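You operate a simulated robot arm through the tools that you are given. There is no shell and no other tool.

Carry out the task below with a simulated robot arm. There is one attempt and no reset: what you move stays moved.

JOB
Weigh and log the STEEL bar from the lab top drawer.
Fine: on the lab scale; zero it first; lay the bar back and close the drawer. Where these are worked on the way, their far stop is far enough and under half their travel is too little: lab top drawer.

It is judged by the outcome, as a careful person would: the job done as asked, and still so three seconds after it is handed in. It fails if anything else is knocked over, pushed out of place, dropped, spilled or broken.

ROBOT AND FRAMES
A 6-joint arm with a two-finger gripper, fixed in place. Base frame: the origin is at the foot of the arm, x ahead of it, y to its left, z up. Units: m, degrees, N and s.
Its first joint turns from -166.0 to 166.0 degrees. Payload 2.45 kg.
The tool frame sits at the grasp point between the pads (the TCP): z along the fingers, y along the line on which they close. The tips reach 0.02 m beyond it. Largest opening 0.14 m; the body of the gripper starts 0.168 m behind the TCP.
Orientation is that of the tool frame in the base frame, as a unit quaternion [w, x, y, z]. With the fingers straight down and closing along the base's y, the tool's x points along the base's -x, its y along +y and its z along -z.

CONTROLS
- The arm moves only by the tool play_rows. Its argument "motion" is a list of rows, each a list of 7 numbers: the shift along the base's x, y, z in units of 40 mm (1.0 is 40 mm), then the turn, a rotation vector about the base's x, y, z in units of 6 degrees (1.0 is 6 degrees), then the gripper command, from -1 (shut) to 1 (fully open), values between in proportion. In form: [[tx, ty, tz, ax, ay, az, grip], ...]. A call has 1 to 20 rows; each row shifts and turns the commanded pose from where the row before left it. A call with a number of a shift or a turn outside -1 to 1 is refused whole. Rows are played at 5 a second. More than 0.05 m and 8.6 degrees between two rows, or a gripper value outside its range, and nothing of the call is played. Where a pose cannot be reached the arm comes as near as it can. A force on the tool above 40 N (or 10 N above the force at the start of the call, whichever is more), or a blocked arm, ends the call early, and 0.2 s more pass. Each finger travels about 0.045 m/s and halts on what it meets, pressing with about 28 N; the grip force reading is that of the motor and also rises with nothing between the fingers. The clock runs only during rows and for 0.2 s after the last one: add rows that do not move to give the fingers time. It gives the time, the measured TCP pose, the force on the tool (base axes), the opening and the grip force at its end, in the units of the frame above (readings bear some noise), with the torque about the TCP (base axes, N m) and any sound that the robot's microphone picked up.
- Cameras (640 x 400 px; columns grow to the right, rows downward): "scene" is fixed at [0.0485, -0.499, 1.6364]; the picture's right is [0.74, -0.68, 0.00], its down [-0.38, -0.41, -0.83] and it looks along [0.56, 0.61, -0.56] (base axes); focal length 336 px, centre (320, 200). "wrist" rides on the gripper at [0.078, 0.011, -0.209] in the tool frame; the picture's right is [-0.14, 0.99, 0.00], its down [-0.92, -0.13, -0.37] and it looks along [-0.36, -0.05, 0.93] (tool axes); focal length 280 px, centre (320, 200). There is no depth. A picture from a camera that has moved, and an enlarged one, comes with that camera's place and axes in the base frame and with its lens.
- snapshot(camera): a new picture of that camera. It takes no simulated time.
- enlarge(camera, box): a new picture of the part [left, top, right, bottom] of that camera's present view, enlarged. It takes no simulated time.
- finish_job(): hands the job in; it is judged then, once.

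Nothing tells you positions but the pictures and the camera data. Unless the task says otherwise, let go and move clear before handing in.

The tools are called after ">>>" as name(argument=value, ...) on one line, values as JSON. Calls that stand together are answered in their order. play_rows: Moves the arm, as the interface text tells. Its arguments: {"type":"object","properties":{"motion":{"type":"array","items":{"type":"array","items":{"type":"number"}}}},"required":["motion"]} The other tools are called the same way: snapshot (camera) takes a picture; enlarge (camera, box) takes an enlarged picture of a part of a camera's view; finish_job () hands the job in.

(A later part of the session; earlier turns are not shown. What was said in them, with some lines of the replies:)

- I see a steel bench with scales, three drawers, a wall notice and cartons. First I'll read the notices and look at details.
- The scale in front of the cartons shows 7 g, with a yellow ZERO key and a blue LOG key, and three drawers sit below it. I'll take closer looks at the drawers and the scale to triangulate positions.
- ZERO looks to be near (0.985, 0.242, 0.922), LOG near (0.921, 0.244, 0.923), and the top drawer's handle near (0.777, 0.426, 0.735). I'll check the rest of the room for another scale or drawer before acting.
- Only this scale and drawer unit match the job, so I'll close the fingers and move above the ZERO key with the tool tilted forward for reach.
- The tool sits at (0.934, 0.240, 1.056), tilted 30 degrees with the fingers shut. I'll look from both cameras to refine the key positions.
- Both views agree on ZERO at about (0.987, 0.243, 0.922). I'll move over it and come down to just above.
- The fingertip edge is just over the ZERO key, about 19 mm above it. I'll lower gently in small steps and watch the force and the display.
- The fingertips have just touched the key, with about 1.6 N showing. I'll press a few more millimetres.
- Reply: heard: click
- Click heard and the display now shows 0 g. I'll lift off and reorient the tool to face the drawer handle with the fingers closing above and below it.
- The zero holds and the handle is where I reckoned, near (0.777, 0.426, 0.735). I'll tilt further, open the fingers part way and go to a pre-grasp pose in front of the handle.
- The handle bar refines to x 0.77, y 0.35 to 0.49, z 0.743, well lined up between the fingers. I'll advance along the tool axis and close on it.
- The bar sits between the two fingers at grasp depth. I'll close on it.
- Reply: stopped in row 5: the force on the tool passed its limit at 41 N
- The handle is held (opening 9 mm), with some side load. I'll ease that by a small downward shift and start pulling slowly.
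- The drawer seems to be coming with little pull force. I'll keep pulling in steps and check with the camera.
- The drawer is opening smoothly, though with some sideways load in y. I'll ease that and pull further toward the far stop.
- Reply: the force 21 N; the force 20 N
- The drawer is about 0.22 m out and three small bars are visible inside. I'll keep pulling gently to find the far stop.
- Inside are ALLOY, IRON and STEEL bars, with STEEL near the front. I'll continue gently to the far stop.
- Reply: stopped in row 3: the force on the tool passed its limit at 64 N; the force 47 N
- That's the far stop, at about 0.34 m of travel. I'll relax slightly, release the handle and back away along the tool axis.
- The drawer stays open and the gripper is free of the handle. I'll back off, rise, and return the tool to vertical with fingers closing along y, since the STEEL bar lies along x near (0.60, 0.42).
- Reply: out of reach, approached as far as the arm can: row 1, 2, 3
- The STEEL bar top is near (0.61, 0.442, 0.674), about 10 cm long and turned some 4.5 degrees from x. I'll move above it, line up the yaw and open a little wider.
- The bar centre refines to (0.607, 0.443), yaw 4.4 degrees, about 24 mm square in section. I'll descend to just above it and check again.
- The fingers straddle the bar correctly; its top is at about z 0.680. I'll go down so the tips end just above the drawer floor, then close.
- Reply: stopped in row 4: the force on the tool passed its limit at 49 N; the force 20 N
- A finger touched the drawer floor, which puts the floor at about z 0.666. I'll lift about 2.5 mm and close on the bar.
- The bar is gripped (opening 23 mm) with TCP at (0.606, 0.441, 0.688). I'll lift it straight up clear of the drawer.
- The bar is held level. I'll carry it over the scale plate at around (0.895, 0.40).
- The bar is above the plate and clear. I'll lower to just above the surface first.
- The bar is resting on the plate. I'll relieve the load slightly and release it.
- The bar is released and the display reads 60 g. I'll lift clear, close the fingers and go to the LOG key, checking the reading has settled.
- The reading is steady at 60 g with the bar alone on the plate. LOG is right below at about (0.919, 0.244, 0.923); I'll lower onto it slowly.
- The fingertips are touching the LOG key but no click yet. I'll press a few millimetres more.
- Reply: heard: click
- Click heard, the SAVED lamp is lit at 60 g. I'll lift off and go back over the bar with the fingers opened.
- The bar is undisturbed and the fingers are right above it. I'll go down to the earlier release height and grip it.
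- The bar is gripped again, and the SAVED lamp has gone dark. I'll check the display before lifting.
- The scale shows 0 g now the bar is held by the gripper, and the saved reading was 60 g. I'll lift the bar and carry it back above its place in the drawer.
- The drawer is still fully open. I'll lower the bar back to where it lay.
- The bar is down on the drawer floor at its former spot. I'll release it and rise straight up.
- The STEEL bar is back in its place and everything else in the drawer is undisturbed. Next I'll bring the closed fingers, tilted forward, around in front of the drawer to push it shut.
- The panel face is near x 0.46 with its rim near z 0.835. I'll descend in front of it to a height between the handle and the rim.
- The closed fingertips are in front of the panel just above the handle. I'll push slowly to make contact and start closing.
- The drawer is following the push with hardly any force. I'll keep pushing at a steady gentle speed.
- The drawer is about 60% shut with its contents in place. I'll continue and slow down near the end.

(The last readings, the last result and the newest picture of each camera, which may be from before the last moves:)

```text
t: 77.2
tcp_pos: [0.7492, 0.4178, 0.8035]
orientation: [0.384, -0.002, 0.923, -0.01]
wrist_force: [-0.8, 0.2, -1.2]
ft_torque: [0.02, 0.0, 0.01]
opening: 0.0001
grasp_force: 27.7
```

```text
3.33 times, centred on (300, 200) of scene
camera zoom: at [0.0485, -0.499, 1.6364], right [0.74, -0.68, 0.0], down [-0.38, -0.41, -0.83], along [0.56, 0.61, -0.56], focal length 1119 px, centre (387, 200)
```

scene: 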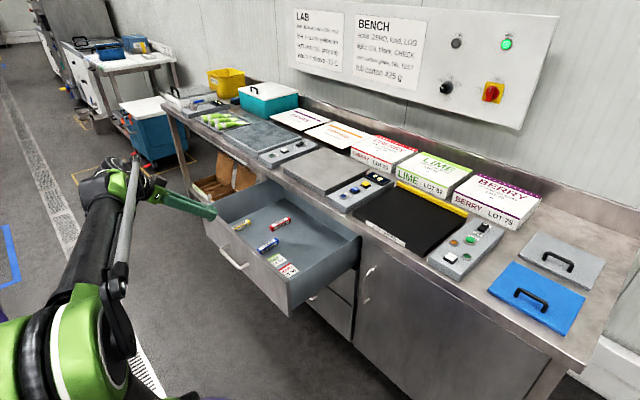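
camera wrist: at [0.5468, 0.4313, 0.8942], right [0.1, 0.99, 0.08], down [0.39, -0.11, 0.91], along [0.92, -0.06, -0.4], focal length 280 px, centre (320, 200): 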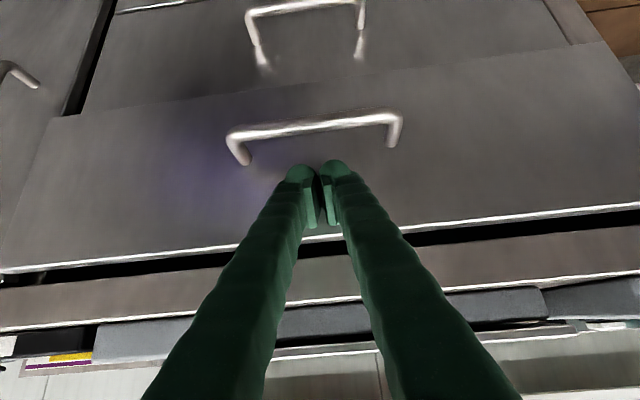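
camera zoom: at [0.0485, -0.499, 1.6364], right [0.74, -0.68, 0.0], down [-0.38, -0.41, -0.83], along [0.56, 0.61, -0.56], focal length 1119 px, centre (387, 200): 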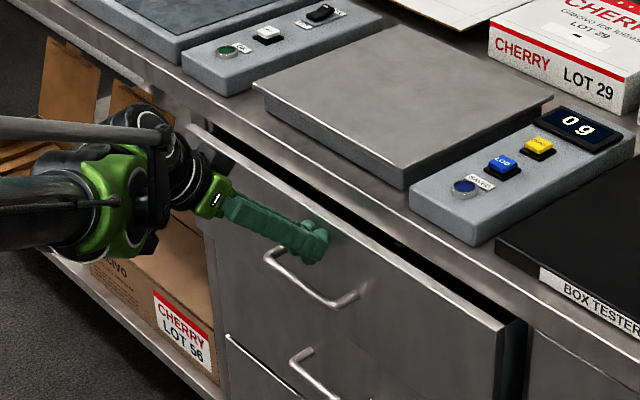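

About 3 to 4 cm remain. I'll push the last bit in 4 mm steps until the stop is felt.

>>> play_rows(motion=[[0.1, 0, 0, 0, 0, 0, -1], [0.1, 0, 0, 0, 0, 0, -1], [0.1, 0, 0, 0, 0, 0, -1], [0.1, 0, 0, 0, 0, 0, -1], [0.1, 0, 0, 0, 0, 0, -1], [0.1, 0, 0, 0, 0, 0, -1], [0.08, 0, 0, 0, 0, 0, -1], [0.05, 0, 0, 0, 0, 0, -1], [0.05, 0, 0, 0, 0, 0, -1], [0.05, 0, 0, 0, 0, 0, -1], [0.05, 0, 0, 0, 0, 0, -1]])

>>> snapshot(camera="wrist")

>>> enlarge(camera="scene", box=[220, 140, 380, 260])

```text
t: 79.6
tcp_pos: [0.7792, 0.418, 0.8028]
orientation: [0.383, -0.003, 0.924, -0.009]
wrist_force: [-23.4, 0.0, 4.1]
ft_torque: [-0.02, -0.07, -0.02]
opening: 0.0059
grasp_force: 29.8
stopped in row 11: the force on the tool passed its limit at 44 N (the readings are from after the stop); the commanded pose is now the measured one
```

```text
taken
camera wrist: at [0.5777, 0.4317, 0.8944], right [0.1, 0.99, 0.08], down [0.39, -0.11, 0.91], along [0.92, -0.06, -0.4], focal length 280 px, centre (320, 200)
```

wrist: 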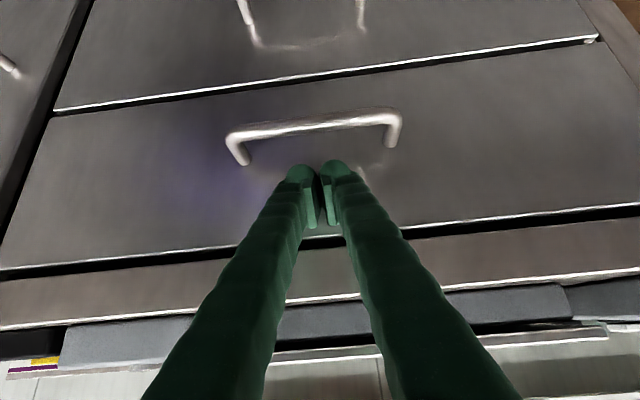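

```text
3.33 times, centred on (300, 200) of scene
camera zoom: at [0.0485, -0.499, 1.6364], right [0.74, -0.68, 0.0], down [-0.38, -0.41, -0.83], along [0.56, 0.61, -0.56], focal length 1119 px, centre (387, 200)
```

zoom: 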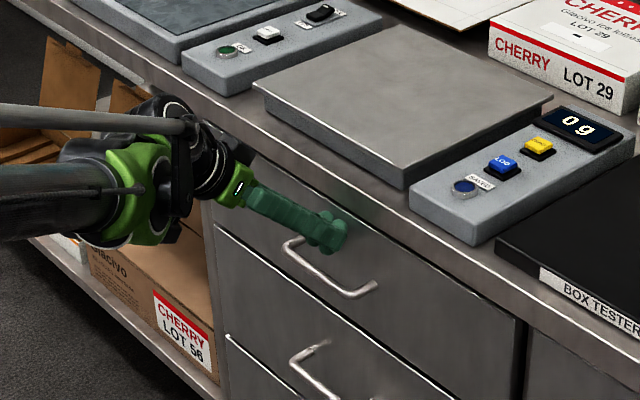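

The drawer has reached its closed stop. I'll back straight off, move clear and check that it stays shut.

>>> play_rows(motion=[[-0.1, 0, 0, 0, 0, 0, -1], [-0.3, 0, 0, 0, 0, 0, -1], [-0.7, 0, 0.1, 0, 0, 0, -1], [-0.9, 0, 0.3, 0, 0, 0, -1], [-0.9, 0, 0.5, 0, 0, 0, -1], [-0.7, 0, 0.8, 0, 0, 0, -1], [-0.3, 0, 1, 0, 0.5, 0, -1], [0, 0, 1, 0, 0.5, 0, -1], [0, 0, 1, 0, 0.5, 0, -1], [0, 0, 1, 0, 0.5, 0, -1], [0, 0, 0, 0, 0, 0, -1]])

>>> snapshot(camera="scene")

>>> enlarge(camera="scene", box=[240, 140, 400, 300])

>>> snapshot(camera="wrist")

```text
t: 82.0
tcp_pos: [0.6267, 0.4194, 1.0344]
orientation: [0.284, -0.004, 0.959, -0.009]
wrist_force: [-0.3, 0.8, -0.1]
ft_torque: [0.02, -0.04, -0.01]
opening: 0.0001
grasp_force: 29.0
```

```text
taken
```

scene: 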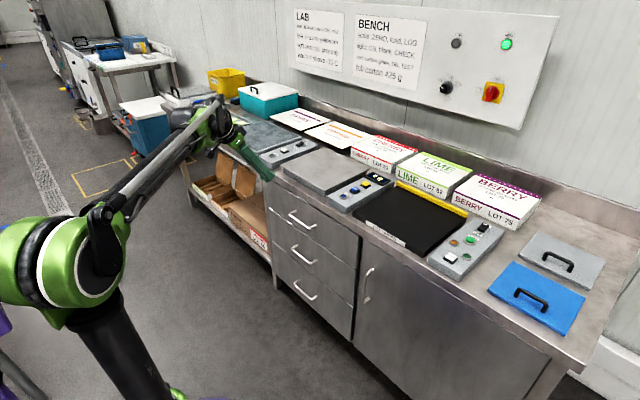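

```text
2.50 times, centred on (320, 220) of scene
camera zoom: at [0.0485, -0.499, 1.6364], right [0.74, -0.68, 0.0], down [-0.38, -0.41, -0.83], along [0.56, 0.61, -0.56], focal length 839 px, centre (320, 150)
```

zoom: 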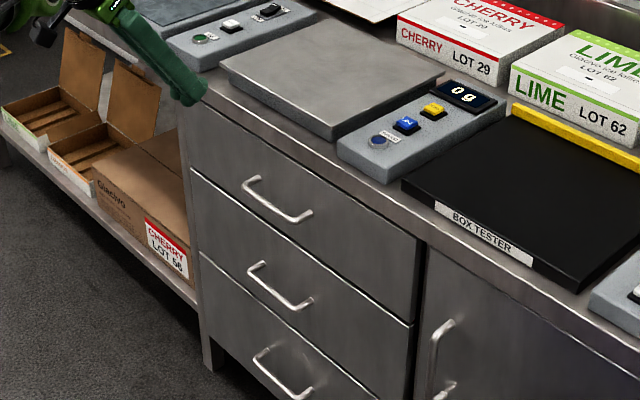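

```text
taken
camera wrist: at [0.4479, 0.432, 1.165], right [0.11, 0.99, 0.06], down [0.57, -0.11, 0.81], along [0.81, -0.06, -0.58], focal length 280 px, centre (320, 200)
```

wrist: 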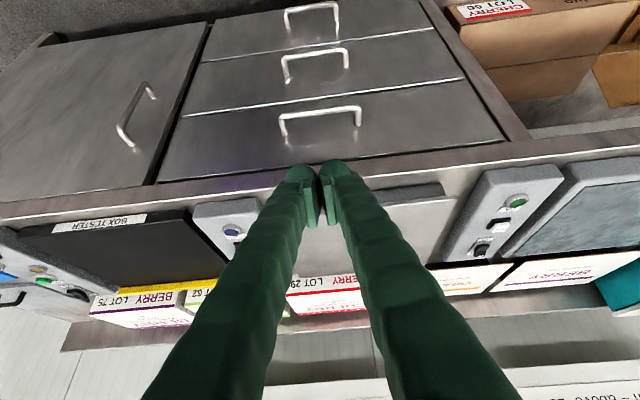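

The drawer looks flush and the bench is undisturbed. I'll compare it against the first close-up before handing in.

>>> enlarge(camera="scene", box=[260, 180, 380, 320])

>>> enlarge(camera="scene", box=[320, 160, 400, 220])

```text
2.86 times, centred on (320, 250) of scene
camera zoom: at [0.0485, -0.499, 1.6364], right [0.74, -0.68, 0.0], down [-0.38, -0.41, -0.83], along [0.56, 0.61, -0.56], focal length 959 px, centre (320, 57)
```

zoom: 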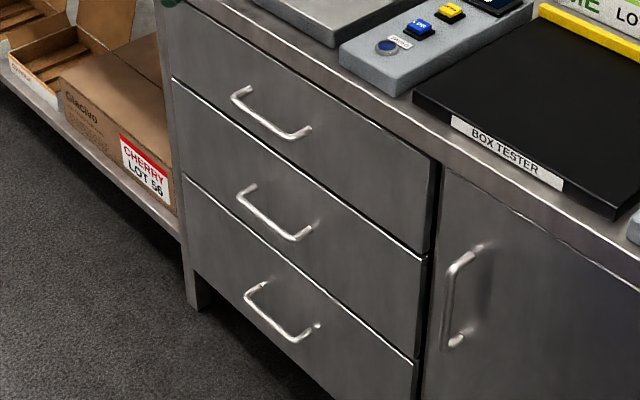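

```text
6.67 times, centred on (360, 190) of scene
camera zoom: at [0.0485, -0.499, 1.6364], right [0.74, -0.68, 0.0], down [-0.38, -0.41, -0.83], along [0.56, 0.61, -0.56], focal length 2238 px, centre (53, 267)
```

zoom: 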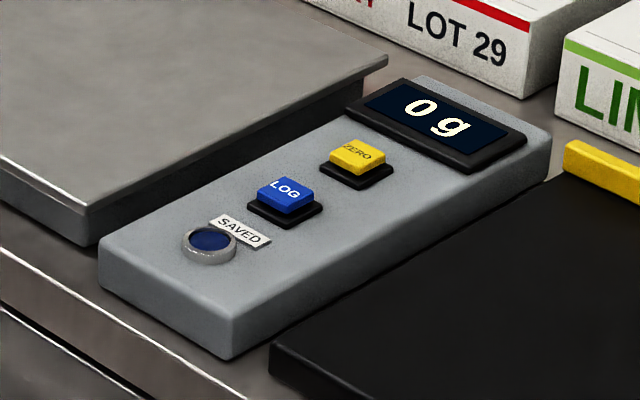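

The drawer matches its original closed position. The scale is empty at 0 g, the 60 g reading was logged, the STEEL bar is back in its place, and the gripper is clear. I'm handing the job in.

>>> finish_job()

```text
The job is handed in.
```

I weighed the STEEL bar on the lab scale, logged it at **60 g**, and handed the job in.

- **Zeroing:** the scale showed 7 g at the start. I pressed ZERO, heard a click, and the display went to 0 g before anything was loaded.
- **Drawer:** I pulled the top drawer out to its far stop, about 0.34 m. It also held ALLOY and IRON bars and some lot cards, and none of them looked disturbed.
- **Logging:** with the bar alone on the plate the reading held at 60 g. I pressed LOG, heard a click, and the SAVED lamp lit. The lamp was off again by the time I gripped the bar to take it away. I took that as normal and did not log a second time.
- **Putting back:** the bar went back to where it had been lying. I pushed the drawer shut slowly until it reached its stop, and it matches its starting position in the pictures. I couldn't see inside once it was nearly closed.

At hand-in the scale was empty at 0 g and the gripper was clear of the bench.
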